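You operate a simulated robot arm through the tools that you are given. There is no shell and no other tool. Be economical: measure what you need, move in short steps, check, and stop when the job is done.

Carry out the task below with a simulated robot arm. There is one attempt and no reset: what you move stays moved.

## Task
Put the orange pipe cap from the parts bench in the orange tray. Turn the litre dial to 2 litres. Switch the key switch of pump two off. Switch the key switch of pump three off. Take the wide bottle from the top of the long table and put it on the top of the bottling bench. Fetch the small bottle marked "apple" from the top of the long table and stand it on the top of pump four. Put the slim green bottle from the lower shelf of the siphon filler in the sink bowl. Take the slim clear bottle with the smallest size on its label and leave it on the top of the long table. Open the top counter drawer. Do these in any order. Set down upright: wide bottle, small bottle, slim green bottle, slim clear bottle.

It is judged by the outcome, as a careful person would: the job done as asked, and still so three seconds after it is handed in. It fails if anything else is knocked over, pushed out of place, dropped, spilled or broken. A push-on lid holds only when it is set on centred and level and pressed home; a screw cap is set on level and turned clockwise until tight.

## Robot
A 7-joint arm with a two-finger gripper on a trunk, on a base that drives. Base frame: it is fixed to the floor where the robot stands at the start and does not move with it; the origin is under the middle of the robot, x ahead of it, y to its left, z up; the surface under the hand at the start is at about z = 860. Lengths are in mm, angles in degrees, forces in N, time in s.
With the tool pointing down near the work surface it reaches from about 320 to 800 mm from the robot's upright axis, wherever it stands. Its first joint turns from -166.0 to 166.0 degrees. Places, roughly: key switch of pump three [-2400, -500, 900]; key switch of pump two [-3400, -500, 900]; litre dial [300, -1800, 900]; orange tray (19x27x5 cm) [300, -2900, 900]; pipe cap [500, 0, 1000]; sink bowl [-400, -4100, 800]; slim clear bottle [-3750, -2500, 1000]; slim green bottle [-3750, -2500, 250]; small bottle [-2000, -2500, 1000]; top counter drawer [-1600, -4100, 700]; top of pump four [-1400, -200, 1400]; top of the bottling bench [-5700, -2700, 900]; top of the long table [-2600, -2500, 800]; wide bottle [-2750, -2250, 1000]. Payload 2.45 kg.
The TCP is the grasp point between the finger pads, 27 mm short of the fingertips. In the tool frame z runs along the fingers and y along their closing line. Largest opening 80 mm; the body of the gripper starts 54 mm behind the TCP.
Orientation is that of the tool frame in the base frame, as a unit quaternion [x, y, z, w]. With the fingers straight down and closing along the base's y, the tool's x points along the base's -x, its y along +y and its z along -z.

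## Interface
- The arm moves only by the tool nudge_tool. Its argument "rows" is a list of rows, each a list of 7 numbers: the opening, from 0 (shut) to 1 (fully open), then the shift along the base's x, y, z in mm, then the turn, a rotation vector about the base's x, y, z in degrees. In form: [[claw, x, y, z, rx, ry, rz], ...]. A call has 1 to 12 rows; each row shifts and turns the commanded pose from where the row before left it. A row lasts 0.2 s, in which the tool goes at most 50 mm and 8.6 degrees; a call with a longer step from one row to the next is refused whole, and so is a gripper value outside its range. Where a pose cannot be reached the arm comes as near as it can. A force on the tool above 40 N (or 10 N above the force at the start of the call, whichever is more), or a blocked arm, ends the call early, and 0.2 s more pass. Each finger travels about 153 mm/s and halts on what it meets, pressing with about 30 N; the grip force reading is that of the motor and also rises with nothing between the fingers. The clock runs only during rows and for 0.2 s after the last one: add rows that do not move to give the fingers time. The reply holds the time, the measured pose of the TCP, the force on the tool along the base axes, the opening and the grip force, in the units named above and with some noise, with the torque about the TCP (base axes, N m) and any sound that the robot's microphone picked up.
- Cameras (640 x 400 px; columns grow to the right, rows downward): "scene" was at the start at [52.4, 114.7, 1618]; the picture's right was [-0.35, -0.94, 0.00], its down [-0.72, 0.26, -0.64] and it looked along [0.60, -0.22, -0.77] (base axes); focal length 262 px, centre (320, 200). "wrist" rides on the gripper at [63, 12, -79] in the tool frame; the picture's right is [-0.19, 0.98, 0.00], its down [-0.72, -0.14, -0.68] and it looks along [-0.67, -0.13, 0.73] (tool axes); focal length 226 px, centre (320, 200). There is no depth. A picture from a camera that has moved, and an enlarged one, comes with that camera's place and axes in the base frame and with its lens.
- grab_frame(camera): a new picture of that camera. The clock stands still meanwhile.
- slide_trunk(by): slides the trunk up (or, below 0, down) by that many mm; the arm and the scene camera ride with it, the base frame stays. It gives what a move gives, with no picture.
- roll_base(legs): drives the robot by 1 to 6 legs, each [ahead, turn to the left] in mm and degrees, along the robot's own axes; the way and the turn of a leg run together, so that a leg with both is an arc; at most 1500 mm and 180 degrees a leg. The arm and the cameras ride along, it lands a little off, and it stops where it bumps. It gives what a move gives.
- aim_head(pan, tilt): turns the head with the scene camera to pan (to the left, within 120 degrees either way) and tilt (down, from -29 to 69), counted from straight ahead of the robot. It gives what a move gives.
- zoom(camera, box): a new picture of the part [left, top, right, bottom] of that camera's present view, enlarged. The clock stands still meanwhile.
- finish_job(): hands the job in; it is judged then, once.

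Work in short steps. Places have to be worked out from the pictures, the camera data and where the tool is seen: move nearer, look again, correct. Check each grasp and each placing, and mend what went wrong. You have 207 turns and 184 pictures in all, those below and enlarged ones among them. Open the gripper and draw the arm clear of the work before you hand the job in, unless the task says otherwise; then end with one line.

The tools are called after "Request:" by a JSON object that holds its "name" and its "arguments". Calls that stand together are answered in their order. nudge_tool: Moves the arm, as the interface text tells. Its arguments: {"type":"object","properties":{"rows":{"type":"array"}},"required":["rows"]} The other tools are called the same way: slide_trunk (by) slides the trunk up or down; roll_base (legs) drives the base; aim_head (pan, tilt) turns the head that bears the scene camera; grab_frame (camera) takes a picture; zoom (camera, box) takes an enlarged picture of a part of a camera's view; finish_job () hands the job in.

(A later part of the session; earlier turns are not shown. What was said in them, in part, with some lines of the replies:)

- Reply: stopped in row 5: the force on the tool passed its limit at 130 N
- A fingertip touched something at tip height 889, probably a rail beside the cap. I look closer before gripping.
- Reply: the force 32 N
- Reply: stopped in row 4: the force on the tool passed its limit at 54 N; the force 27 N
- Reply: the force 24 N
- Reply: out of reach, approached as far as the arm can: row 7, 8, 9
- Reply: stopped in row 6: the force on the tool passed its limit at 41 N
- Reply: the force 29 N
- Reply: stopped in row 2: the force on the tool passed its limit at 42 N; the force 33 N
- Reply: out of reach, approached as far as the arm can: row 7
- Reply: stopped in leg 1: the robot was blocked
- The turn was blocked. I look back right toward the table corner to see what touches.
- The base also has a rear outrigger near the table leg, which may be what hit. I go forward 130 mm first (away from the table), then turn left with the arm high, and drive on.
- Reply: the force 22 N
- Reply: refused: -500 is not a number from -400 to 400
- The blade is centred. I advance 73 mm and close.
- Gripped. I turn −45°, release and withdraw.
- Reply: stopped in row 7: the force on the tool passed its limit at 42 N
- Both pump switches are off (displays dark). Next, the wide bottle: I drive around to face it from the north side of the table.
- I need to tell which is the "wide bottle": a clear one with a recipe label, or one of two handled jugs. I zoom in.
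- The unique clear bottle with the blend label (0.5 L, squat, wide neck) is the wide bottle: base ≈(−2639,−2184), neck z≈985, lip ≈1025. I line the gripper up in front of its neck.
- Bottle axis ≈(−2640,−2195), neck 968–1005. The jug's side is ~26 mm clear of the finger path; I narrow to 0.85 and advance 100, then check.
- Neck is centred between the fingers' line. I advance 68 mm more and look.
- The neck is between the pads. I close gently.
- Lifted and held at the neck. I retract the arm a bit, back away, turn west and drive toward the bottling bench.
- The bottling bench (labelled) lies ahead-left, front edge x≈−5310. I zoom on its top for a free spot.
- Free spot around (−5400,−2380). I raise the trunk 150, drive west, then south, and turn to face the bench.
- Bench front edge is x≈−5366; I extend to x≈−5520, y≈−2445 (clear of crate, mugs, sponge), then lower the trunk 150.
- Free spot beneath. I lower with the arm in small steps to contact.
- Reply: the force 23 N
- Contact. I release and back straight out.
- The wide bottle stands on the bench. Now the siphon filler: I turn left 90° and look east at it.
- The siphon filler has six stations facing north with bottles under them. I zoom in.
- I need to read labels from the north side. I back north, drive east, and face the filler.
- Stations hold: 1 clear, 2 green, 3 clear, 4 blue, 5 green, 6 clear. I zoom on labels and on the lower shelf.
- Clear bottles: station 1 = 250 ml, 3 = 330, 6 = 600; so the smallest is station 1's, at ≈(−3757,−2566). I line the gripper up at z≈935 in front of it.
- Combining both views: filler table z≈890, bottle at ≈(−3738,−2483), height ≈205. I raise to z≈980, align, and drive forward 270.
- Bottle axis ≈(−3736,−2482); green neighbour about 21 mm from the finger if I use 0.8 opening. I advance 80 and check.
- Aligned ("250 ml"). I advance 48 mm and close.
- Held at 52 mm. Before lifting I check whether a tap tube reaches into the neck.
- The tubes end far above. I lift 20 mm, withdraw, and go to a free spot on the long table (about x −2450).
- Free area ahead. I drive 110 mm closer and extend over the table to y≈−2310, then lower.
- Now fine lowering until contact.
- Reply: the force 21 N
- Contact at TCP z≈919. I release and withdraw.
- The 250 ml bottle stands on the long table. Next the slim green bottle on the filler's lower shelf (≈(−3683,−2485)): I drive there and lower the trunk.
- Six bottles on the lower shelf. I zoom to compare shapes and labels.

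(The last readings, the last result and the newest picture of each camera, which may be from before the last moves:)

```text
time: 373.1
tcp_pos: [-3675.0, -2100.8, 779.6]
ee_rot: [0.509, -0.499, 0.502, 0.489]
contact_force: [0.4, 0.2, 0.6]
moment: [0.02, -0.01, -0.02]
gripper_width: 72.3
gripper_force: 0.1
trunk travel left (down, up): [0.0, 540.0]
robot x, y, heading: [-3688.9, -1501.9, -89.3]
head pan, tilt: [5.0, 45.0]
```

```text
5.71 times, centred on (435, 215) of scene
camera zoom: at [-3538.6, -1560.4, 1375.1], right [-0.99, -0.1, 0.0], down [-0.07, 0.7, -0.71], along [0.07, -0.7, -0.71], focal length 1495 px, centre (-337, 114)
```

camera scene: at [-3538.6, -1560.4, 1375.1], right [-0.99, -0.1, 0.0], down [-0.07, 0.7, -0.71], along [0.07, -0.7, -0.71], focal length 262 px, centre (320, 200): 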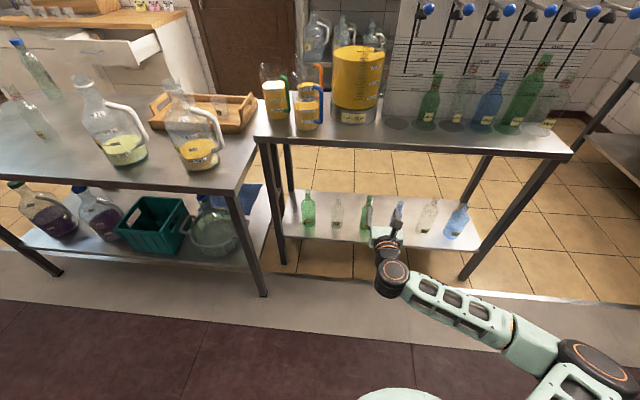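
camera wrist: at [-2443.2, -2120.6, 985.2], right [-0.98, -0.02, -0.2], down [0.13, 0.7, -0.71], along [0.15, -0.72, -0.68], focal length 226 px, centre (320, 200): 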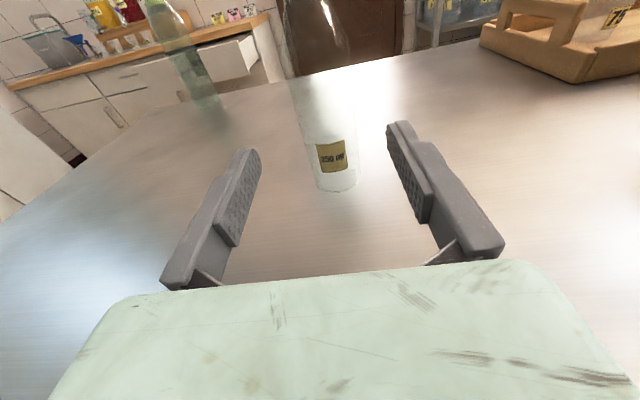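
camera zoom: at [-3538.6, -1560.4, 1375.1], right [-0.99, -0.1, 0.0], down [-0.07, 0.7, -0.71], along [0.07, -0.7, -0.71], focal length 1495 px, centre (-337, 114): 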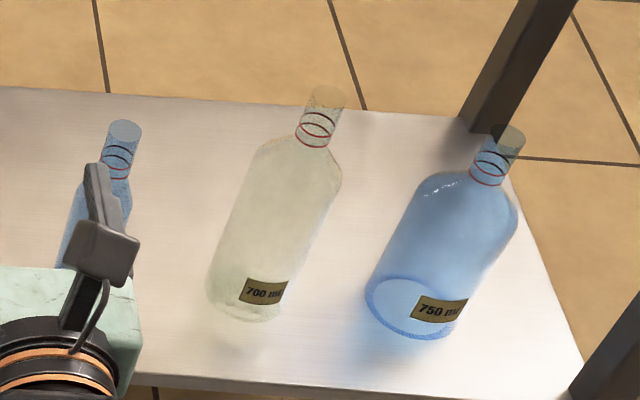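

The slim green one is the 350 ml (third from left), base ≈(−3692,−2495), shelf z≈225. I lower the tool in front, pitching 25° downward.

Request:
{"name": "nudge_tool", "arguments": {"rows": [[1, -1, 0, -40, 2.5, 0, 0], [1, -1, 0, -40, 2.5, 0, 0], [1, -1, 0, -40, 2.5, 0, 0], [1, -1, 0, -40, 2.5, 0, 0], [1, -1, 0, -40, 2.5, 0, 0], [1, -2, 0, -40, 2.5, 0, 0], [1, -2, 0, -40, 2.5, 0, 0], [1, -2, 0, -40, 2.5, 0, 0], [1, -2, 0, -40, 2.5, 0, 0], [1, -2, 0, -40, 2.5, 0, 0], [1, -2, 0, -40, 0, 0, 0], [1, 0, 0, 0, 0, 0, 0]]}}

Request:
{"name": "grab_frame", "arguments": {"camera": "wrist"}}

```text
time: 375.6
tcp_pos: [-3691.1, -2102.1, 339.1]
ee_rot: [0.604, -0.596, 0.382, 0.367]
contact_force: [0.2, -0.4, -0.3]
moment: [-0.01, -0.01, -0.04]
gripper_width: 80.1
gripper_force: 0.0
trunk travel left (down, up): [0.0, 540.0]
robot x, y, heading: [-3682.0, -1504.6, -89.1]
head pan, tilt: [5.0, 45.0]
```

```text
46 pictures are left
camera wrist: at [-3705.9, -2058.1, 431.9], right [-0.98, 0.06, -0.19], down [0.13, 0.93, -0.35], along [0.15, -0.36, -0.92], focal length 226 px, centre (320, 200)
```

wrist: 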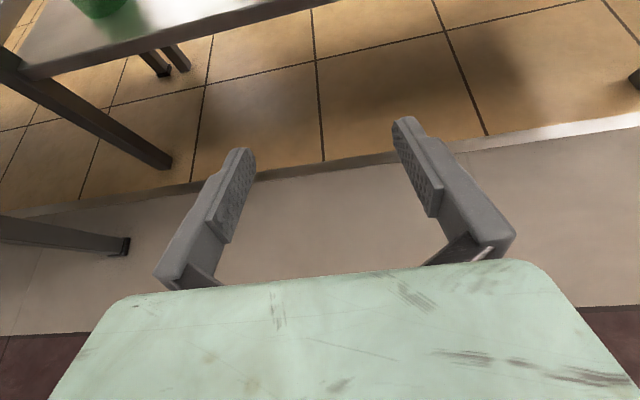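

Reached at z 339. I drive forward 250 mm and look again.

Request:
{"name": "roll_base", "arguments": {"legs": [[250, 0]]}}

Request:
{"name": "grab_frame", "arguments": {"camera": "wrist"}}

Request:
{"name": "grab_frame", "arguments": {"camera": "scene"}}

```text
time: 377.5
tcp_pos: [-3687.9, -2351.6, 339.2]
ee_rot: [0.603, -0.596, 0.382, 0.367]
contact_force: [-0.6, 0.1, -0.4]
moment: [0.0, -0.02, -0.03]
gripper_width: 79.9
gripper_force: 0.1
trunk travel left (down, up): [0.0, 540.0]
robot x, y, heading: [-3680.3, -1752.1, -89.2]
head pan, tilt: [5.0, 45.0]
```

```text
45 pictures are left
camera wrist: at [-3702.5, -2308.4, 432.1], right [-0.98, 0.07, -0.19], down [0.13, 0.93, -0.35], along [0.15, -0.36, -0.92], focal length 226 px, centre (320, 200)
```

wrist: 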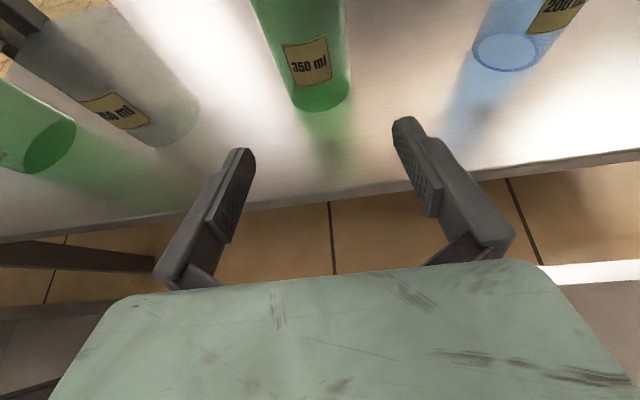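

```text
44 pictures are left
camera scene: at [-3534.8, -1810.9, 1375.0], right [-0.99, -0.1, 0.0], down [-0.07, 0.7, -0.71], along [0.07, -0.7, -0.71], focal length 262 px, centre (320, 200)
```

scene: 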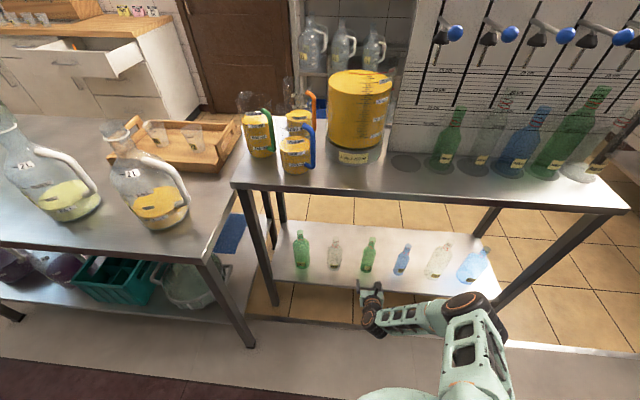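

Bottle at ≈(−3682,−2488) on shelf z≈250. I shift +5 in x, drive 95 mm forward, and check.

Request:
{"name": "nudge_tool", "arguments": {"rows": [[1, 5, 0, 0, 0, 0, 0], [1, 0, 0, 0, 0, 0, 0]]}}

Request:
{"name": "roll_base", "arguments": {"legs": [[90, 0]]}}

Request:
{"name": "grab_frame", "arguments": {"camera": "wrist"}}

```text
time: 378.1
tcp_pos: [-3682.7, -2352.2, 338.5]
ee_rot: [0.603, -0.596, 0.382, 0.367]
contact_force: [0.1, 0.2, -0.5]
moment: [0.02, -0.01, -0.01]
gripper_width: 79.9
gripper_force: 0.2
trunk travel left (down, up): [0.0, 540.0]
robot x, y, heading: [-3681.6, -1756.8, -88.9]
head pan, tilt: [5.0, 45.0]
```

```text
time: 379.2
tcp_pos: [-3681.8, -2442.3, 338.0]
ee_rot: [0.603, -0.597, 0.382, 0.367]
contact_force: [0.7, -0.5, 1.4]
moment: [0.01, 0.02, 0.03]
gripper_width: 79.9
gripper_force: 0.0
trunk travel left (down, up): [0.0, 540.0]
robot x, y, heading: [-3679.7, -1844.8, -89.2]
head pan, tilt: [5.0, 45.0]
```

```text
43 pictures are left
camera wrist: at [-3696.6, -2398.5, 432.0], right [-0.98, 0.07, -0.19], down [0.13, 0.93, -0.35], along [0.15, -0.36, -0.92], focal length 226 px, centre (320, 200)
```

wrist: 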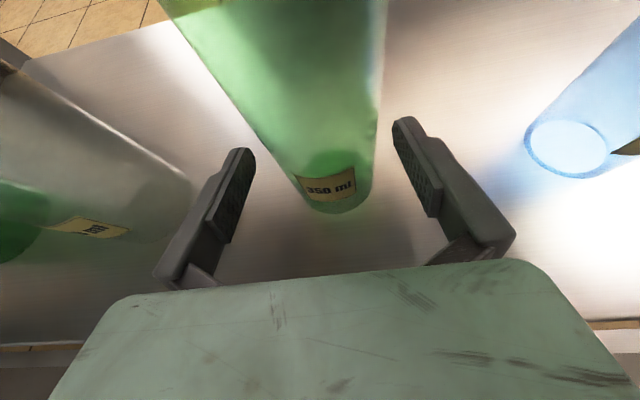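

Aligned in x; bottle centre y≈−2476. I advance 32 mm and close.

Request:
{"name": "nudge_tool", "arguments": {"rows": [[1, 0, -12, 0, 0, 0, 0], [1, 0, -12, 0, 0, 0, 0], [1, 0, -8, 0, 0, 0, 0], [0.8, 0, 0, 0, 0, 0, 0], [0.65, 0, 0, 0, 0, 0, 0], [0.5, 0, 0, 0, 0, 0, 0], [0.4, 0, 0, 0, 0, 0, 0]]}}

Request:
{"name": "grab_frame", "arguments": {"camera": "wrist"}}

```text
time: 380.8
tcp_pos: [-3680.6, -2474.7, 337.7]
ee_rot: [0.603, -0.597, 0.382, 0.367]
contact_force: [-0.9, 0.6, 0.2]
moment: [-0.04, 0.0, -0.04]
gripper_width: 55.7
gripper_force: 29.9
trunk travel left (down, up): [0.0, 540.0]
robot x, y, heading: [-3680.5, -1844.7, -88.8]
head pan, tilt: [5.0, 45.0]
```

```text
42 pictures are left
camera wrist: at [-3696.4, -2430.5, 431.9], right [-0.98, 0.07, -0.19], down [0.13, 0.93, -0.35], along [0.15, -0.36, -0.92], focal length 226 px, centre (320, 200)
```

wrist: 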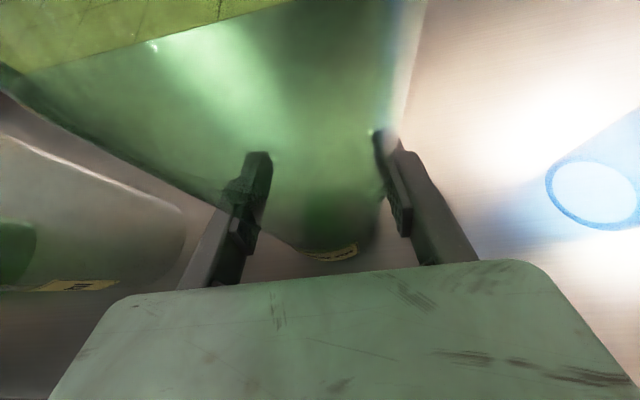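

Gripped at 56 mm. I lift 35 mm, and back out with the base.

Request:
{"name": "nudge_tool", "arguments": {"rows": [[0.4, 0, 0, 8, 0, 0, 0], [0.4, 0, 0, 15, 0, 0, 0], [0.4, 0, 0, 15, 0, 0, 0], [0.4, 0, 0, 0, 0, 0, 0]]}}

Request:
{"name": "roll_base", "arguments": {"legs": [[-330, 0]]}}

Request:
{"name": "grab_frame", "arguments": {"camera": "scene"}}

```text
time: 381.8
tcp_pos: [-3680.9, -2473.7, 376.3]
ee_rot: [0.603, -0.596, 0.382, 0.367]
contact_force: [0.1, -0.1, -2.1]
moment: [-0.01, 0.04, 0.03]
gripper_width: 55.5
gripper_force: 30.0
trunk travel left (down, up): [0.0, 540.0]
robot x, y, heading: [-3681.9, -1839.9, -89.3]
head pan, tilt: [5.0, 45.0]
```

```text
time: 384.0
tcp_pos: [-3686.8, -2140.3, 377.0]
ee_rot: [0.602, -0.597, 0.382, 0.367]
contact_force: [-0.5, 0.6, -1.9]
moment: [-0.04, 0.07, 0.01]
gripper_width: 55.4
gripper_force: 30.2
trunk travel left (down, up): [0.0, 540.0]
robot x, y, heading: [-3686.6, -1510.0, -89.1]
head pan, tilt: [5.0, 45.0]
```

```text
41 pictures are left
camera scene: at [-3538.1, -1568.8, 1375.0], right [-1.0, -0.1, 0.0], down [-0.07, 0.7, -0.71], along [0.07, -0.7, -0.71], focal length 262 px, centre (320, 200)
```

scene: 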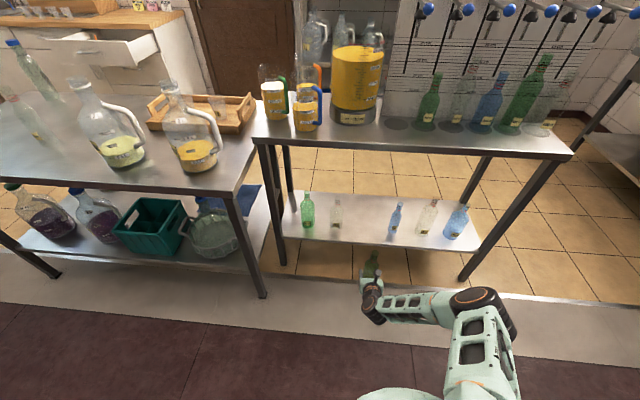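

Out cleanly; neighbours undisturbed. For the deep sink bowl I'll need a top grip on the neck, so I'll set the bottle temporarily on the free east part of the long table and regrasp. First raise and drive.

Request:
{"name": "slide_trunk", "arguments": {"by": 400}}

Request:
{"name": "nudge_tool", "arguments": {"rows": [[0.4, 0, 0, 40, 0, 0, 0], [0.4, 0, 0, 40, 0, 0, 0], [0.4, 0, 0, 40, 0, 0, 0], [0.4, 0, 0, 40, 0, 0, 0], [0.4, 0, 0, 40, 0, 0, 0], [0.4, 0, 0, 30, 0, 0, 0], [0.4, 0, 0, 0, 0, 0, 0]]}}

Request:
{"name": "roll_base", "arguments": {"legs": [[0, 89.5], [1500, 0], [30, 0], [0, -90]]}}

Request:
{"name": "grab_frame", "arguments": {"camera": "scene"}}

```text
time: 387.8
tcp_pos: [-3688.2, -2141.9, 776.0]
ee_rot: [0.602, -0.596, 0.383, 0.368]
contact_force: [-1.0, -0.5, -2.5]
moment: [-0.03, 0.0, 0.04]
gripper_width: 55.6
gripper_force: 30.2
trunk travel left (down, up): [-400.0, 140.0]
robot x, y, heading: [-3686.1, -1507.9, -89.4]
head pan, tilt: [5.0, 45.0]
```

```text
time: 389.4
tcp_pos: [-3687.3, -2140.9, 1008.3]
ee_rot: [0.603, -0.597, 0.381, 0.368]
contact_force: [-0.6, -0.3, -2.1]
moment: [-0.01, 0.0, 0.02]
gripper_width: 55.3
gripper_force: 30.4
trunk travel left (down, up): [-400.0, 140.0]
robot x, y, heading: [-3684.3, -1512.7, -89.0]
head pan, tilt: [5.0, 45.0]
```

```text
time: 405.0
tcp_pos: [-2156.1, -2129.4, 1008.2]
ee_rot: [0.607, -0.592, 0.385, 0.365]
contact_force: [0.0, -0.3, -1.5]
moment: [-0.03, -0.02, 0.02]
gripper_width: 55.2
gripper_force: 29.6
trunk travel left (down, up): [-400.0, 140.0]
robot x, y, heading: [-2164.4, -1496.7, -88.5]
head pan, tilt: [5.0, 45.0]
```

```text
40 pictures are left
camera scene: at [-2014.5, -1554.5, 1775.0], right [-0.99, -0.11, 0.0], down [-0.08, 0.7, -0.71], along [0.08, -0.7, -0.71], focal length 262 px, centre (320, 200)
```

scene: 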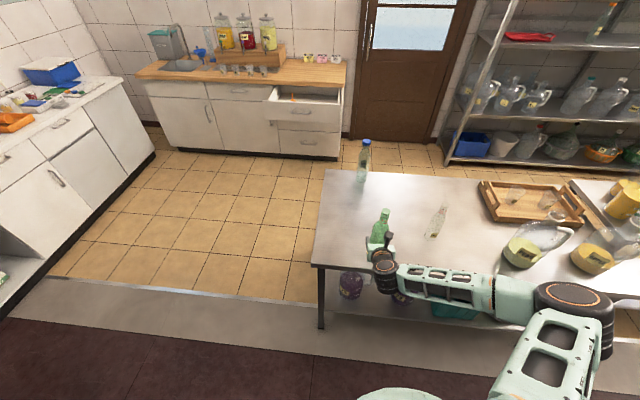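

I drive 140 mm forward and lower the bottle onto the table.

Request:
{"name": "roll_base", "arguments": {"legs": [[140, 0]]}}

Request:
{"name": "nudge_tool", "arguments": {"rows": [[0.4, 0, 0, -35, 0, 0, 0], [0.4, 0, 0, -30, 0, 0, 0], [0.4, 0, 0, -8, 0, 0, 0], [0.4, 0, 0, -4, 0, 0, 0], [0.4, 0, 0, -4, 0, 0, 0], [0.4, 0, 0, -3, 0, 0, 0], [0.4, 0, 0, -3, 0, 0, 0], [0.4, 0, 0, -3, 0, 0, 0], [0.4, 0, 0, 0, 0, 0, 0]]}}

```text
time: 406.4
tcp_pos: [-2152.4, -2268.5, 1005.8]
ee_rot: [0.607, -0.592, 0.385, 0.364]
contact_force: [0.2, -0.1, -2.1]
moment: [0.0, -0.01, 0.01]
gripper_width: 55.5
gripper_force: 30.0
trunk travel left (down, up): [-400.0, 140.0]
robot x, y, heading: [-2158.5, -1637.7, -88.6]
head pan, tilt: [5.0, 45.0]
```

```text
time: 408.4
tcp_pos: [-2152.1, -2268.6, 918.1]
ee_rot: [0.606, -0.593, 0.384, 0.365]
contact_force: [0.3, -0.1, -1.9]
moment: [-0.03, -0.04, -0.01]
gripper_width: 55.4
gripper_force: 30.3
trunk travel left (down, up): [-400.0, 140.0]
robot x, y, heading: [-2159.1, -1638.3, -88.7]
head pan, tilt: [5.0, 45.0]
```

Request:
{"name": "nudge_tool", "arguments": {"rows": [[0.4, 0, 0, -3, 0, 0, 0], [0.4, 0, 0, -3, 0, 0, 0], [0.4, 0, 0, -3, 0, 0, 0], [0.4, 0, 0, -3, 0, 0, 0], [0.4, 0, 0, 0, 0, 0, 0]]}}

```text
time: 409.6
tcp_pos: [-2151.8, -2269.7, 906.3]
ee_rot: [0.606, -0.593, 0.384, 0.365]
contact_force: [-0.7, 0.7, -1.6]
moment: [-0.02, -0.02, 0.0]
gripper_width: 55.3
gripper_force: 29.8
trunk travel left (down, up): [-400.0, 140.0]
robot x, y, heading: [-2157.8, -1638.7, -88.7]
head pan, tilt: [5.0, 45.0]
```

No contact yet (so the lower shelf was higher than I thought). Continue in 3 mm steps.

Request:
{"name": "nudge_tool", "arguments": {"rows": [[0.4, 0, 0, -3, 0, 0, 0], [0.4, 0, 0, -3, 0, 0, 0], [0.4, 0, 0, -3, 0, 0, 0], [0.4, 0, 0, -3, 0, 0, 0], [0.4, 0, 0, 0, 0, 0, 0]]}}

Request:
{"name": "zoom", "arguments": {"camera": "scene", "box": [320, 190, 440, 290]}}

```text
time: 410.8
tcp_pos: [-2152.0, -2269.0, 892.4]
ee_rot: [0.606, -0.593, 0.384, 0.366]
contact_force: [-0.7, -0.3, -3.2]
moment: [0.01, -0.02, -0.01]
gripper_width: 55.0
gripper_force: 30.4
trunk travel left (down, up): [-400.0, 140.0]
robot x, y, heading: [-2158.2, -1639.2, -88.6]
head pan, tilt: [5.0, 45.0]
```

```text
4.00 times, centred on (380, 240) of scene
camera zoom: at [-2011.1, -1694.5, 1775.0], right [-0.99, -0.11, 0.0], down [-0.08, 0.7, -0.71], along [0.08, -0.7, -0.71], focal length 1046 px, centre (80, 40)
```

zoom: 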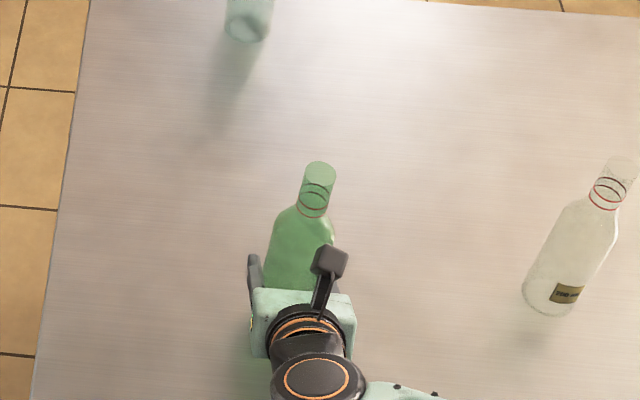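

Still free; I continue slowly.

Request:
{"name": "nudge_tool", "arguments": {"rows": [[0.4, 0, 0, -3, 0, 0, 0], [0.4, 0, 0, -3, 0, 0, 0], [0.4, 0, 0, -3, 0, 0, 0], [0.4, 0, 0, -3, 0, 0, 0], [0.4, 0, 0, 0, 0, 0, 0]]}}

```text
time: 412.0
tcp_pos: [-2152.6, -2268.7, 880.9]
ee_rot: [0.607, -0.593, 0.384, 0.364]
contact_force: [0.3, 0.1, -2.6]
moment: [-0.02, 0.01, 0.02]
gripper_width: 55.3
gripper_force: 30.0
trunk travel left (down, up): [-400.0, 140.0]
robot x, y, heading: [-2160.5, -1637.7, -88.7]
head pan, tilt: [5.0, 45.0]
```

Request:
{"name": "nudge_tool", "arguments": {"rows": [[0.4, 0, 0, -3, 0, 0, 0], [0.4, 0, 0, -3, 0, 0, 0], [0.4, 0, 0, -3, 0, 0, 0], [0.4, 0, 0, 0, 0, 0, 0]]}}

Request:
{"name": "grab_frame", "arguments": {"camera": "wrist"}}

```text
time: 413.0
tcp_pos: [-2153.2, -2269.7, 874.3]
ee_rot: [0.605, -0.593, 0.385, 0.366]
contact_force: [0.9, -4.3, 22.8]
moment: [-0.25, 0.48, 0.1]
gripper_width: 55.6
gripper_force: 30.5
trunk travel left (down, up): [-400.0, 140.0]
robot x, y, heading: [-2163.1, -1636.2, -88.6]
head pan, tilt: [5.0, 45.0]
```

```text
38 pictures are left
camera wrist: at [-2168.2, -2225.7, 966.7], right [-0.98, 0.05, -0.19], down [0.12, 0.93, -0.35], along [0.15, -0.36, -0.92], focal length 226 px, centre (320, 200)
```

wrist: 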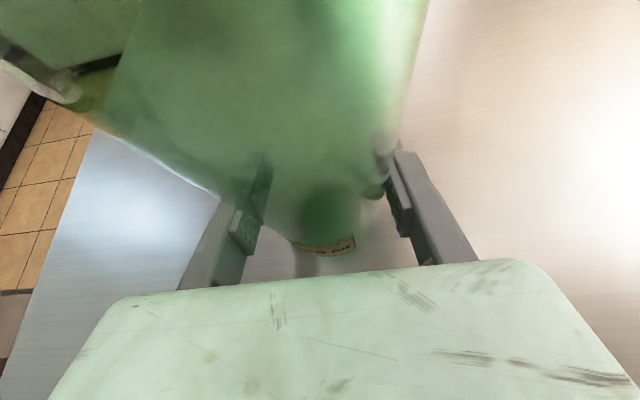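

Contact at last (grip is ~45 mm above the base). I release and withdraw along the tool axis.

Request:
{"name": "nudge_tool", "arguments": {"rows": [[0.4, 0, 0, 1.5, 0, 0, 0], [0.75, 0, 0, 0, 0, 0, 0], [1, 0, 0, 0, 0, 0, 0], [1, 0, 0, 0, 0, 0, 0], [1, 0, 20, 5, 0, 0, 0], [1, 0, 35, 15, 0, 0, 0], [1, 0, 40, 15, 0, 0, 0], [1, 0, 0, 40, 0, 0, 0], [1, 0, 0, 45, 0, 0, 0], [1, 0, 0, 45, 0, 0, 0], [1, 0, 0, 45, 0, 0, 0], [1, 0, 0, 0, 0, 0, 0]]}}

Request:
{"name": "grab_frame", "arguments": {"camera": "scene"}}

```text
time: 415.6
tcp_pos: [-2151.0, -2174.7, 1084.8]
ee_rot: [0.607, -0.593, 0.385, 0.365]
contact_force: [0.4, -0.5, -0.3]
moment: [-0.02, 0.02, 0.01]
gripper_width: 79.9
gripper_force: 0.1
trunk travel left (down, up): [-400.0, 140.0]
robot x, y, heading: [-2161.5, -1637.8, -88.5]
head pan, tilt: [5.0, 45.0]
```

```text
37 pictures are left
camera scene: at [-2011.2, -1694.2, 1775.0], right [-0.99, -0.11, 0.0], down [-0.08, 0.7, -0.71], along [0.08, -0.7, -0.71], focal length 262 px, centre (320, 200)
```

scene: 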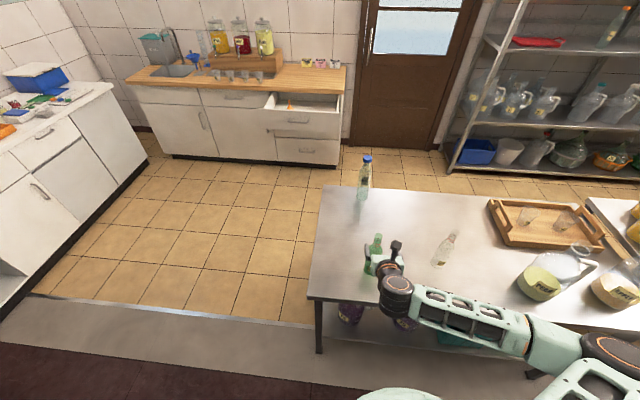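

Bottle stands. Now I pitch the tool to straight down, raising it above the bottle height.

Request:
{"name": "nudge_tool", "arguments": {"rows": [[1, 0, 0, 20, 8.1, 0, 0], [1, 0, 0, 20, 8.1, 0, 0], [1, 0, 0, 20, 8.1, 0, 0], [1, 0, 0, 20, 8.1, 0, 0], [1, 0, 0, 20, 8.1, 0, 0], [1, 0, 0, 20, 8.1, 0, 0], [1, 0, 0, 0, 8.1, 0, 0], [1, 0, 0, 0, 8.1, 0, 0], [1, 0, 0, 0, 0, 0, 0]]}}

Request:
{"name": "grab_frame", "arguments": {"camera": "wrist"}}

Request:
{"name": "zoom", "arguments": {"camera": "scene", "box": [320, 180, 480, 300]}}

```text
time: 417.6
tcp_pos: [-2153.8, -2174.2, 1202.4]
ee_rot: [0.707, -0.707, 0.007, -0.016]
contact_force: [0.1, 0.4, -0.4]
moment: [-0.02, 0.01, -0.01]
gripper_width: 80.1
gripper_force: 0.0
trunk travel left (down, up): [-400.0, 140.0]
robot x, y, heading: [-2159.1, -1635.7, -88.5]
head pan, tilt: [5.0, 45.0]
```

```text
36 pictures are left
camera wrist: at [-2168.8, -2238.2, 1283.4], right [-0.98, 0.19, -0.03], down [0.12, 0.71, 0.7], along [0.15, 0.68, -0.72], focal length 226 px, centre (320, 200)
```

wrist: 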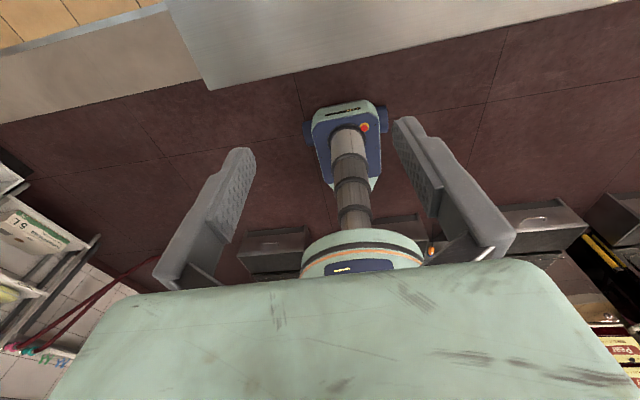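

```text
3.33 times, centred on (400, 240) of scene
camera zoom: at [-2011.2, -1693.9, 1775.0], right [-0.99, -0.11, 0.0], down [-0.08, 0.7, -0.71], along [0.08, -0.7, -0.71], focal length 872 px, centre (53, 67)
```

zoom: 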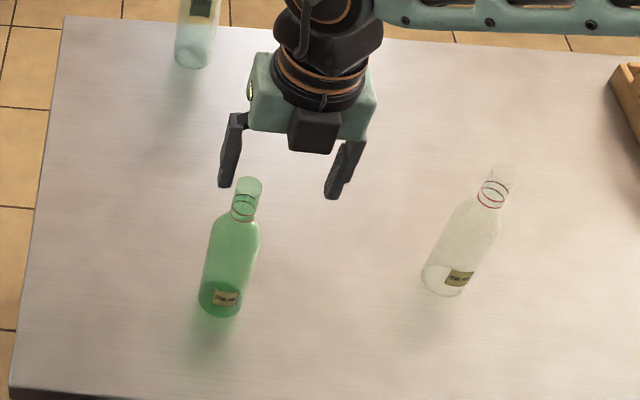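

Bottle axis ≈(−2150,−2263), rim z≈1043, neck 990–1043. I move above it and check before descending.

Request:
{"name": "nudge_tool", "arguments": {"rows": [[0.75, 2, -44, -20, 0, 0, 0], [0.75, 2, -44, -20, 0, 0, 0], [0.75, 0, 0, -40, 0, 0, 0], [0.75, 0, 0, -20, 0, 0, 0], [0.75, 0, 0, 0, 0, 0, 0]]}}

Request:
{"name": "zoom", "arguments": {"camera": "scene", "box": [320, 180, 480, 300]}}

Request:
{"name": "grab_frame", "arguments": {"camera": "wrist"}}

```text
time: 418.8
tcp_pos: [-2148.2, -2261.9, 1102.8]
ee_rot: [0.707, -0.707, 0.007, -0.017]
contact_force: [0.0, -0.7, 0.4]
moment: [0.03, 0.06, 0.02]
gripper_width: 59.8
gripper_force: 0.0
trunk travel left (down, up): [-400.0, 140.0]
robot x, y, heading: [-2157.2, -1634.8, -88.7]
head pan, tilt: [5.0, 45.0]
```

```text
3.33 times, centred on (400, 240) of scene
camera zoom: at [-2011.1, -1694.2, 1775.0], right [-0.99, -0.11, 0.0], down [-0.08, 0.7, -0.71], along [0.08, -0.7, -0.71], focal length 872 px, centre (53, 67)
```

zoom: 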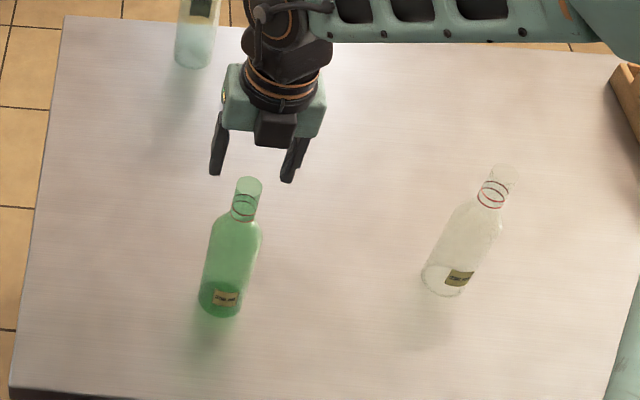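

```text
33 pictures are left
camera wrist: at [-2164.1, -2326.5, 1183.3], right [-0.98, 0.19, -0.03], down [0.12, 0.71, 0.7], along [0.15, 0.68, -0.72], focal length 226 px, centre (320, 200)
```

wrist: 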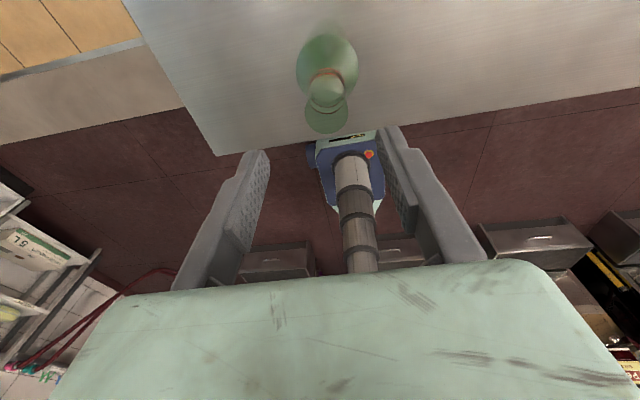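

The rim is under the fingers at ≈(−2152,−2266). I make a small correction and descend to the neck.

Request:
{"name": "nudge_tool", "arguments": {"rows": [[0.75, -3, -3, -25, 0, 0, 0], [0.75, 0, 0, -25, 0, 0, 0], [0.75, 0, 0, -20, 0, 0, 0], [0.75, 0, 0, -13, 0, 0, 0], [0.75, 0, 0, 0, 0, 0, 0]]}}

Request:
{"name": "grab_frame", "arguments": {"camera": "wrist"}}

Request:
{"name": "zoom", "arguments": {"camera": "scene", "box": [320, 180, 480, 300]}}

```text
time: 420.0
tcp_pos: [-2152.3, -2263.6, 1020.0]
ee_rot: [0.707, -0.707, 0.006, -0.017]
contact_force: [0.2, -0.6, -0.1]
moment: [-0.01, -0.02, -0.02]
gripper_width: 60.1
gripper_force: 0.0
trunk travel left (down, up): [-400.0, 140.0]
robot x, y, heading: [-2158.7, -1636.9, -88.7]
head pan, tilt: [5.0, 45.0]
```

```text
32 pictures are left
camera wrist: at [-2167.5, -2329.1, 1099.9], right [-0.98, 0.19, -0.03], down [0.12, 0.71, 0.7], along [0.15, 0.68, -0.72], focal length 226 px, centre (320, 200)
```

wrist: 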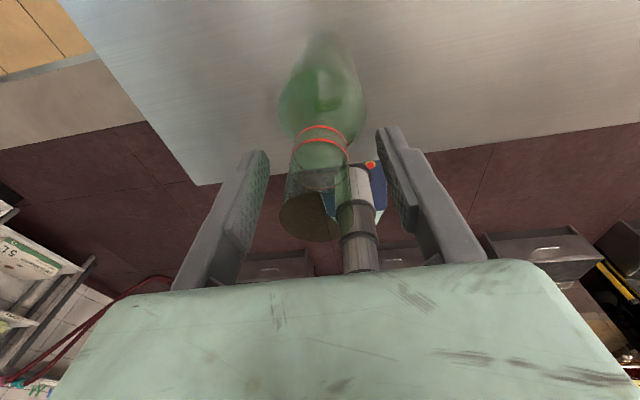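

```text
3.33 times, centred on (400, 240) of scene
camera zoom: at [-2011.0, -1694.3, 1775.0], right [-0.99, -0.11, 0.0], down [-0.08, 0.7, -0.71], along [0.08, -0.7, -0.71], focal length 872 px, centre (53, 67)
```

zoom: 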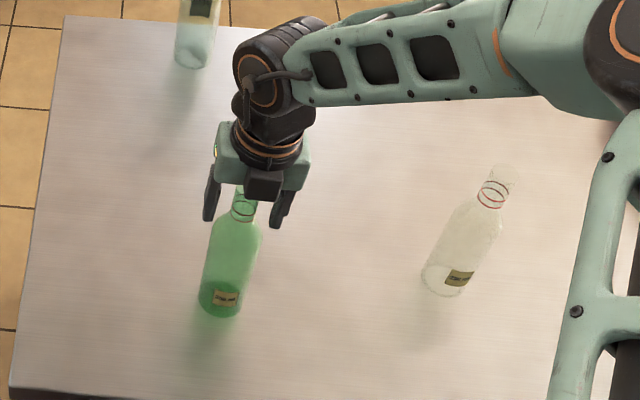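

The neck is centred. I close and lift, checking the hold.

Request:
{"name": "nudge_tool", "arguments": {"rows": [[0.55, 0, -3, 0, 0, 0, 0], [0.4, 0, 0, 0, 0, 0, 0], [0.25, 0, 0, 0, 0, 0, 0], [0.2, 0, 0, 0, 0, 0, 0], [0.2, 0, 0, 0, 0, 0, 0]]}}

Request:
{"name": "nudge_tool", "arguments": {"rows": [[0.2, 0, 0, 8, 0, 0, 0], [0.2, 0, 0, 25, 0, 0, 0], [0.2, 0, 0, 45, 0, 0, 0], [0.2, 0, 0, 45, 0, 0, 0], [0.2, 0, 0, 0, 0, 0, 0]]}}

Request:
{"name": "grab_frame", "arguments": {"camera": "wrist"}}

Request:
{"name": "zoom", "arguments": {"camera": "scene", "box": [320, 150, 480, 290]}}

```text
time: 421.2
tcp_pos: [-2151.5, -2267.4, 1021.1]
ee_rot: [-0.707, 0.707, -0.007, 0.017]
contact_force: [-1.0, 0.4, -0.7]
moment: [0.02, 0.1, -0.01]
gripper_width: 23.9
gripper_force: 30.2
trunk travel left (down, up): [-400.0, 140.0]
robot x, y, heading: [-2162.3, -1640.8, -88.9]
head pan, tilt: [5.0, 45.0]
```

```text
time: 422.4
tcp_pos: [-2151.5, -2269.1, 1142.8]
ee_rot: [0.707, -0.707, 0.007, -0.017]
contact_force: [0.0, 0.2, -2.5]
moment: [0.01, 0.0, 0.01]
gripper_width: 24.0
gripper_force: 30.1
trunk travel left (down, up): [-400.0, 140.0]
robot x, y, heading: [-2155.7, -1635.0, -88.6]
head pan, tilt: [5.0, 45.0]
```

```text
30 pictures are left
camera wrist: at [-2167.6, -2333.4, 1222.8], right [-0.98, 0.19, -0.03], down [0.12, 0.71, 0.7], along [0.15, 0.68, -0.72], focal length 226 px, centre (320, 200)
```

wrist: 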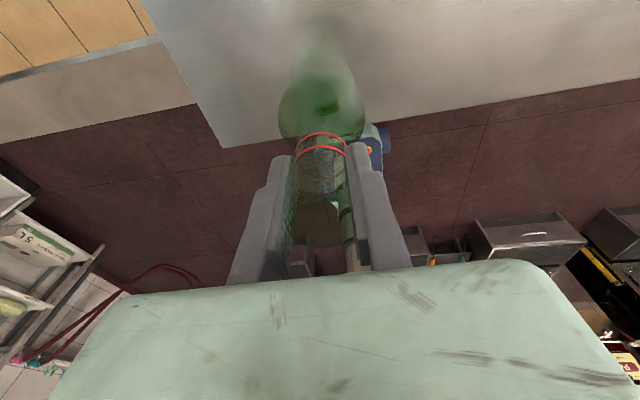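

```text
2.86 times, centred on (400, 220) of scene
camera zoom: at [-2011.2, -1695.1, 1774.9], right [-0.99, -0.11, 0.0], down [-0.08, 0.7, -0.71], along [0.08, -0.7, -0.71], focal length 747 px, centre (91, 143)
```

zoom: 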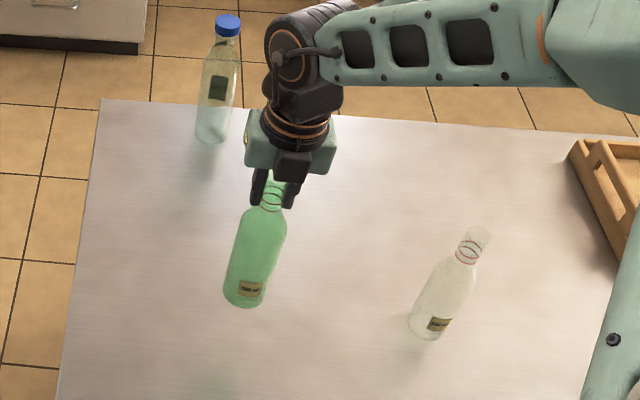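

Held by the neck. I drive to the sink: first east, then diagonal to in front of the sink.

Request:
{"name": "roll_base", "arguments": {"legs": [[-100, 0], [0, 88.6], [1005, 0], [0, -62.2], [1500, 0]]}}

Request:
{"name": "aim_head", "arguments": {"pan": -15, "tilt": 35}}

Request:
{"name": "grab_frame", "arguments": {"camera": "scene"}}

```text
time: 441.9
tcp_pos: [-173.0, -3390.8, 1142.7]
ee_rot: [0.851, -0.525, 0.003, -0.017]
contact_force: [0.3, -0.5, -2.7]
moment: [0.03, 0.02, -0.01]
gripper_width: 23.8
gripper_force: 29.9
trunk travel left (down, up): [-400.0, 140.0]
robot x, y, heading: [-461.1, -2828.9, -62.0]
head pan, tilt: [5.0, 45.0]
```

```text
time: 442.8
tcp_pos: [-174.2, -3390.3, 1142.3]
ee_rot: [0.852, -0.524, 0.002, -0.018]
contact_force: [-0.2, 0.4, -2.7]
moment: [0.0, 0.0, -0.04]
gripper_width: 23.9
gripper_force: 29.8
trunk travel left (down, up): [-400.0, 140.0]
robot x, y, heading: [-463.4, -2831.5, -62.1]
head pan, tilt: [-15.0, 35.0]
```

```text
28 pictures are left
camera scene: at [-328.2, -2831.2, 1789.7], right [-0.97, -0.23, 0.0], down [-0.13, 0.56, -0.82], along [0.18, -0.8, -0.57], focal length 262 px, centre (320, 200)
```

scene: 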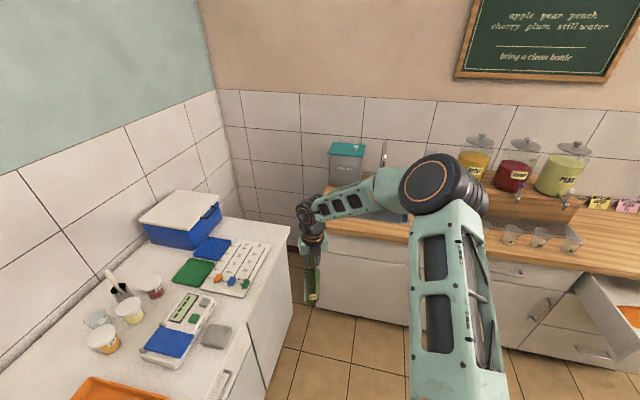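

I go on 160 mm, turn to face the sink and advance.

Request:
{"name": "roll_base", "arguments": {"legs": [[170, 0], [0, -28], [400, 0]]}}

Request:
{"name": "aim_head", "arguments": {"pan": 12, "tilt": 45}}

Request:
{"name": "grab_frame", "arguments": {"camera": "scene"}}

```text
time: 447.8
tcp_pos: [-394.5, -4011.4, 1142.4]
ee_rot: [-0.699, 0.715, -0.007, 0.016]
contact_force: [0.6, 0.4, -2.4]
moment: [-0.01, 0.0, -0.01]
gripper_width: 24.1
gripper_force: 30.1
trunk travel left (down, up): [-400.0, 140.0]
robot x, y, heading: [-386.4, -3378.7, -90.0]
head pan, tilt: [-15.0, 35.0]
```

```text
time: 448.7
tcp_pos: [-394.4, -4010.6, 1143.7]
ee_rot: [-0.698, 0.716, -0.007, 0.016]
contact_force: [0.3, 0.5, -2.9]
moment: [-0.03, -0.01, -0.03]
gripper_width: 23.9
gripper_force: 29.5
trunk travel left (down, up): [-400.0, 140.0]
robot x, y, heading: [-382.2, -3380.5, -90.1]
head pan, tilt: [12.0, 45.0]
```

```text
27 pictures are left
camera scene: at [-228.1, -3439.1, 1775.0], right [-0.98, -0.21, 0.0], down [-0.14, 0.69, -0.71], along [0.15, -0.69, -0.71], focal length 262 px, centre (320, 200)
```

scene: 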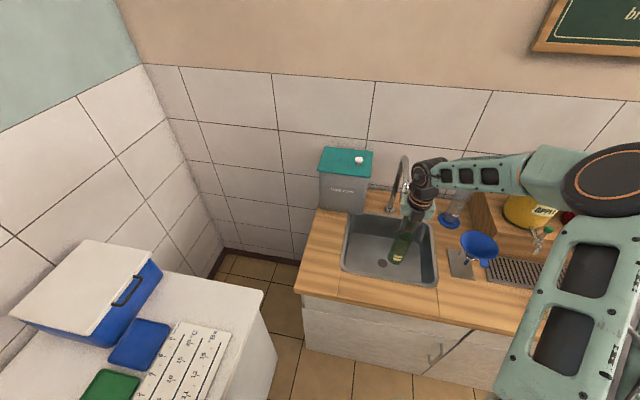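

The bowl spans x −541…−196, y −3955…−4245, drain near (−364,−4114). I check the tap spout position before choosing the spot.

Request:
{"name": "zoom", "arguments": {"camera": "scene", "box": [320, 140, 480, 300]}}

```text
2.50 times, centred on (400, 220) of scene
camera zoom: at [-228.1, -3439.1, 1775.0], right [-0.98, -0.21, 0.0], down [-0.14, 0.69, -0.71], along [0.15, -0.69, -0.71], focal length 654 px, centre (120, 150)
```

zoom: 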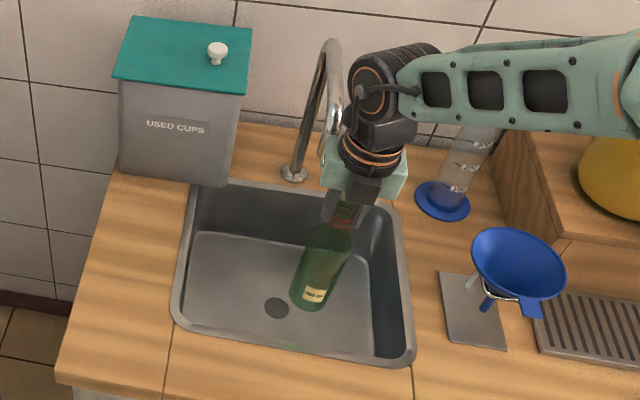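

Spout tip is ~(−391,−4190). I choose (−300,−4055), left of the drain; move there and lower to z≈990.

Request:
{"name": "nudge_tool", "arguments": {"rows": [[0.2, 40, -18, 0, 0, 0, 0], [0.2, 40, -18, 0, 0, 0, 0], [0.2, 14, -8, 0, 0, 0, 0], [0.2, 0, 0, -40, 0, 0, 0], [0.2, 0, 0, -40, 0, 0, 0], [0.2, 0, 0, -40, 0, 0, 0], [0.2, 0, 0, -30, 0, 0, 0], [0.2, 0, 0, 0, 0, 0, 0]]}}

Request:
{"name": "zoom", "arguments": {"camera": "scene", "box": [320, 140, 480, 300]}}

```text
time: 450.5
tcp_pos: [-300.2, -4053.9, 993.8]
ee_rot: [-0.698, 0.716, -0.007, 0.016]
contact_force: [-0.5, -0.4, -1.5]
moment: [0.03, 0.03, -0.01]
gripper_width: 24.2
gripper_force: 30.1
trunk travel left (down, up): [-400.0, 140.0]
robot x, y, heading: [-383.2, -3379.8, -90.0]
head pan, tilt: [12.0, 45.0]
```

```text
2.50 times, centred on (400, 220) of scene
camera zoom: at [-228.0, -3438.9, 1775.0], right [-0.98, -0.21, 0.0], down [-0.15, 0.69, -0.71], along [0.15, -0.69, -0.71], focal length 654 px, centre (120, 150)
```

zoom: 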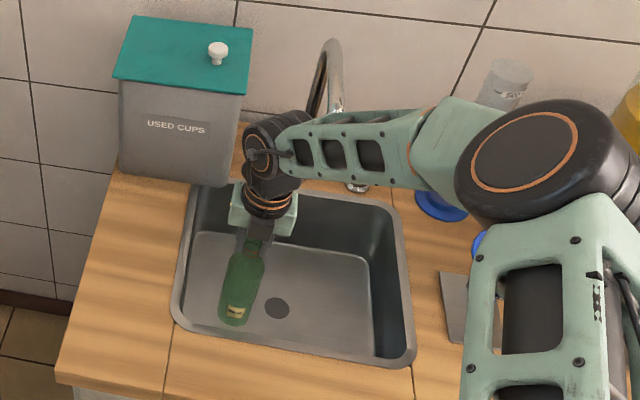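

Clear of tap and walls. I lower in small steps to contact.

Request:
{"name": "nudge_tool", "arguments": {"rows": [[0.2, 0, 0, -8, 0, 0, 0], [0.2, 0, 0, -5, 0, 0, 0], [0.2, 0, 0, -4, 0, 0, 0], [0.2, 0, 0, -4, 0, 0, 0], [0.2, 0, 0, -4, 0, 0, 0], [0.2, 0, 0, -4, 0, 0, 0], [0.2, 0, 0, -4, 0, 0, 0], [0.2, 0, 0, -4, 0, 0, 0], [0.2, 0, 0, 0, 0, 0, 0]]}}

```text
time: 452.5
tcp_pos: [-300.8, -4053.0, 956.6]
ee_rot: [-0.698, 0.716, -0.007, 0.017]
contact_force: [0.5, 1.5, 0.6]
moment: [0.14, 0.08, -0.01]
gripper_width: 23.8
gripper_force: 29.8
trunk travel left (down, up): [-400.0, 140.0]
robot x, y, heading: [-382.7, -3379.1, -90.0]
head pan, tilt: [12.0, 45.0]
```

Contact seems to begin (base ≈764). Two more 2 mm steps to seat it.

Request:
{"name": "nudge_tool", "arguments": {"rows": [[0.2, 0, 0, -2, 0, 0, 0], [0.2, 0, 0, -2, 0, 0, 0], [0.2, 0, 0, 0, 0, 0, 0]]}}

Request:
{"name": "zoom", "arguments": {"camera": "scene", "box": [350, 190, 450, 290]}}

```text
time: 453.3
tcp_pos: [-300.5, -4052.9, 955.8]
ee_rot: [-0.697, 0.717, -0.01, 0.014]
contact_force: [-0.4, 2.1, 29.4]
moment: [0.11, 0.68, -0.05]
gripper_width: 24.0
gripper_force: 30.0
trunk travel left (down, up): [-400.0, 140.0]
robot x, y, heading: [-385.4, -3379.6, -90.1]
head pan, tilt: [12.0, 45.0]
```

```text
4.00 times, centred on (400, 240) of scene
camera zoom: at [-228.3, -3435.6, 1775.4], right [-0.98, -0.21, 0.0], down [-0.15, 0.69, -0.71], along [0.15, -0.69, -0.71], focal length 1046 px, centre (0, 40)
```

zoom: 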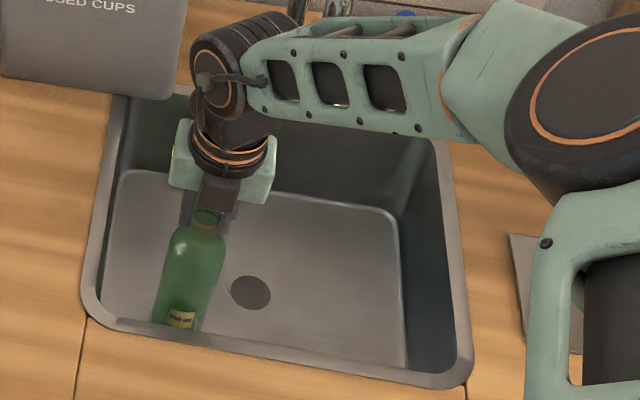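

Seated with 29 N. I relieve, open, and rise straight up.

Request:
{"name": "nudge_tool", "arguments": {"rows": [[0.2, 0, 0, 2, 0, 0, 0], [0.35, 0, 0, 0, 0, 0, 0], [0.6, 0, 0, 0, 0, 0, 0], [0.75, 0, 0, 0, 0, 0, 0], [0.75, 0, 0, 20, 0, 0, 0], [0.75, 0, 0, 40, 0, 0, 0], [0.75, 0, 0, 45, 0, 0, 0], [0.75, 0, 0, 45, 0, 0, 0], [0.75, 0, 0, 0, 0, 0, 0]]}}

Request:
{"name": "zoom", "arguments": {"camera": "scene", "box": [330, 160, 460, 290]}}

Request:
{"name": "grab_frame", "arguments": {"camera": "wrist"}}

```text
time: 455.3
tcp_pos: [-298.7, -4054.8, 1104.2]
ee_rot: [-0.698, 0.716, -0.007, 0.017]
contact_force: [1.3, -0.7, -0.3]
moment: [0.03, 0.0, -0.01]
gripper_width: 59.8
gripper_force: 0.0
trunk travel left (down, up): [-400.0, 140.0]
robot x, y, heading: [-384.5, -3379.2, -90.0]
head pan, tilt: [12.0, 45.0]
```

```text
3.08 times, centred on (395, 225) of scene
camera zoom: at [-227.8, -3439.3, 1774.9], right [-0.98, -0.21, 0.0], down [-0.15, 0.69, -0.71], along [0.15, -0.69, -0.71], focal length 805 px, centre (89, 123)
```

zoom: 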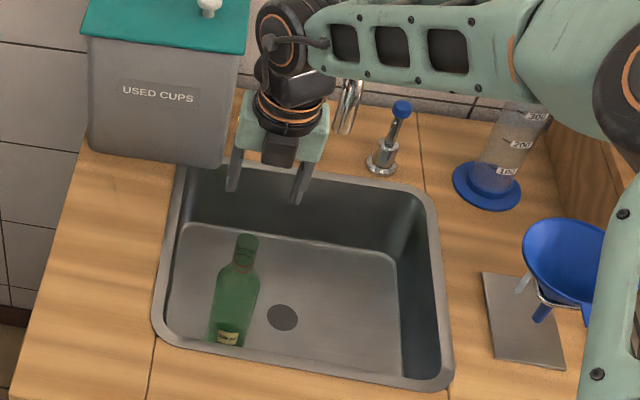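

```text
22 pictures are left
camera wrist: at [-316.7, -4119.7, 1183.6], right [-0.98, 0.22, -0.03], down [0.14, 0.7, 0.7], along [0.17, 0.67, -0.72], focal length 226 px, centre (320, 200)
```

wrist: 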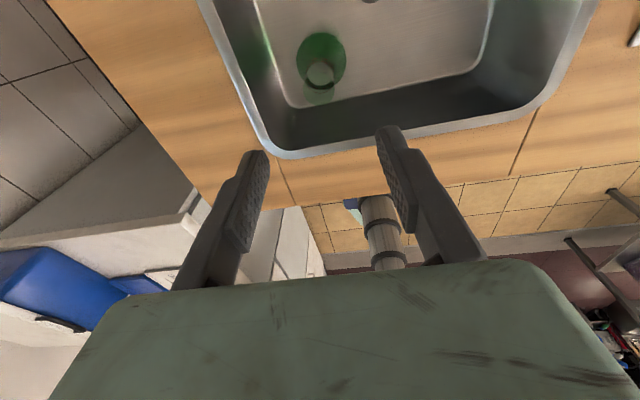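

The green bottle stands upright in the bowl. I draw the arm clear by raising and backing off, then take a last overview.

Request:
{"name": "nudge_tool", "arguments": {"rows": [[0.75, 0, 0, 40, 0, 0, 0], [0.75, 0, 30, 20, 0, 0, 0], [0.75, 0, 40, 0, 0, 0, 0], [0.75, 0, 0, 0, 0, 0, 0]]}}

Request:
{"name": "roll_base", "arguments": {"legs": [[-500, 0]]}}

Request:
{"name": "aim_head", "arguments": {"pan": -20, "tilt": 30}}

Request:
{"name": "grab_frame", "arguments": {"camera": "scene"}}

Request:
{"name": "aim_head", "arguments": {"pan": -110, "tilt": 25}}

Request:
{"name": "grab_frame", "arguments": {"camera": "scene"}}

```text
time: 456.3
tcp_pos: [-301.0, -3984.8, 1164.7]
ee_rot: [-0.698, 0.716, -0.007, 0.015]
contact_force: [0.4, -0.2, -0.2]
moment: [0.02, -0.02, -0.02]
gripper_width: 59.8
gripper_force: 0.0
trunk travel left (down, up): [-400.0, 140.0]
robot x, y, heading: [-383.0, -3380.3, -90.2]
head pan, tilt: [12.0, 45.0]
```

```text
time: 459.2
tcp_pos: [-299.2, -3483.1, 1165.3]
ee_rot: [-0.699, 0.715, -0.007, 0.017]
contact_force: [-0.3, -0.9, 0.5]
moment: [-0.02, 0.01, 0.02]
gripper_width: 59.9
gripper_force: 0.0
trunk travel left (down, up): [-400.0, 140.0]
robot x, y, heading: [-383.9, -2879.5, -89.9]
head pan, tilt: [12.0, 45.0]
```

```text
time: 460.2
tcp_pos: [-298.4, -3483.3, 1165.6]
ee_rot: [-0.699, 0.715, -0.006, 0.016]
contact_force: [-0.7, -0.2, 0.9]
moment: [0.03, -0.01, 0.02]
gripper_width: 59.8
gripper_force: 0.2
trunk travel left (down, up): [-400.0, 140.0]
robot x, y, heading: [-381.0, -2879.3, -90.1]
head pan, tilt: [-20.0, 30.0]
```

```text
21 pictures are left
camera scene: at [-275.0, -2943.1, 1797.6], right [-0.94, 0.34, 0.0], down [0.17, 0.47, -0.87], along [-0.3, -0.81, -0.5], focal length 262 px, centre (320, 200)
```

scene: 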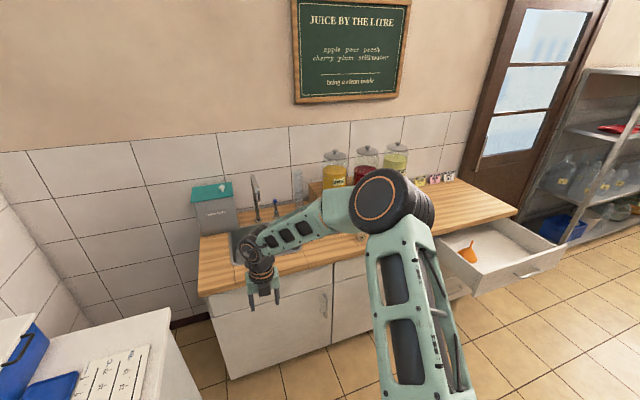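

```text
time: 461.8
tcp_pos: [-298.1, -3483.0, 1165.8]
ee_rot: [-0.699, 0.715, -0.007, 0.017]
contact_force: [-1.0, -0.8, -0.6]
moment: [0.02, 0.0, -0.02]
gripper_width: 60.1
gripper_force: 0.0
trunk travel left (down, up): [-400.0, 140.0]
robot x, y, heading: [-384.2, -2880.3, -90.0]
head pan, tilt: [-110.0, 25.0]
```

```text
20 pictures are left
camera scene: at [-330.7, -2826.6, 1805.6], right [0.34, 0.94, 0.0], down [0.4, -0.14, -0.91], along [-0.85, 0.31, -0.42], focal length 262 px, centre (320, 200)
```

scene: 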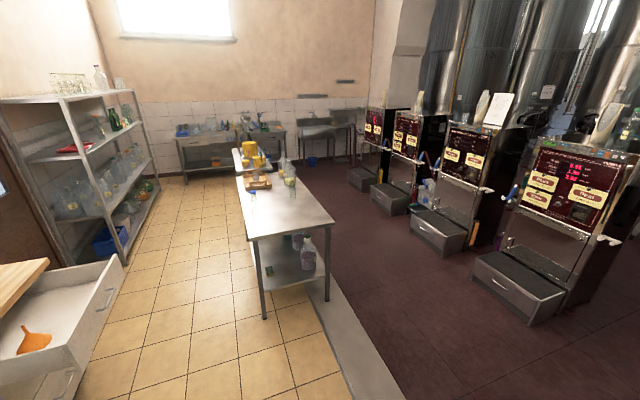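

All looks in order; one zoom to confirm the table and the apple bottle on pump four.

Request:
{"name": "zoom", "arguments": {"camera": "scene", "box": [225, 130, 345, 240]}}

Request:
{"name": "zoom", "arguments": {"camera": "scene", "box": [520, 70, 640, 190]}}

```text
3.64 times, centred on (285, 185) of scene
camera zoom: at [-330.7, -2826.6, 1805.6], right [0.34, 0.94, 0.0], down [0.4, -0.14, -0.91], along [-0.85, 0.31, -0.42], focal length 951 px, centre (447, 254)
```

zoom: 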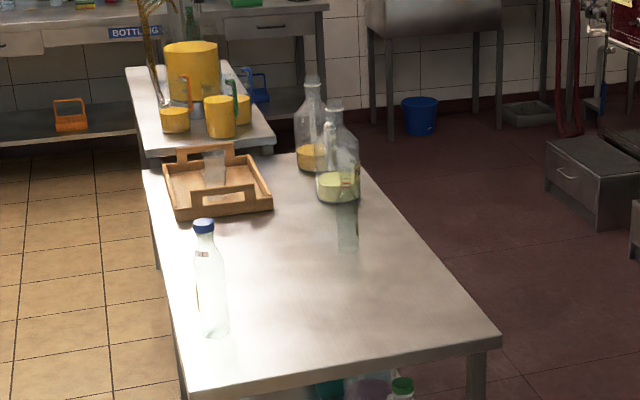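

```text
3.33 times, centred on (580, 130) of scene
camera zoom: at [-330.7, -2826.6, 1805.6], right [0.34, 0.94, 0.0], down [0.4, -0.14, -0.91], along [-0.85, 0.31, -0.42], focal length 872 px, centre (-547, 433)
```

zoom: 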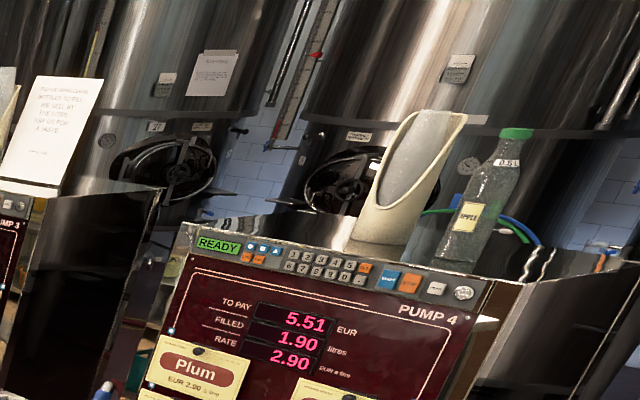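

The 250 ml bottle stands on the long table and the apple bottle on pump four. The gripper is open and clear, so I hand the job in.

Request:
{"name": "finish_job", "arguments": {}}

```text
The job is handed in.
```

I did all nine tasks and handed the job in, with the gripper open and clear of the work. The one judgement call was the "wide bottle": I took it to be the squat 0.5 L bottle with the recipe label, not one of the two handled jugs.
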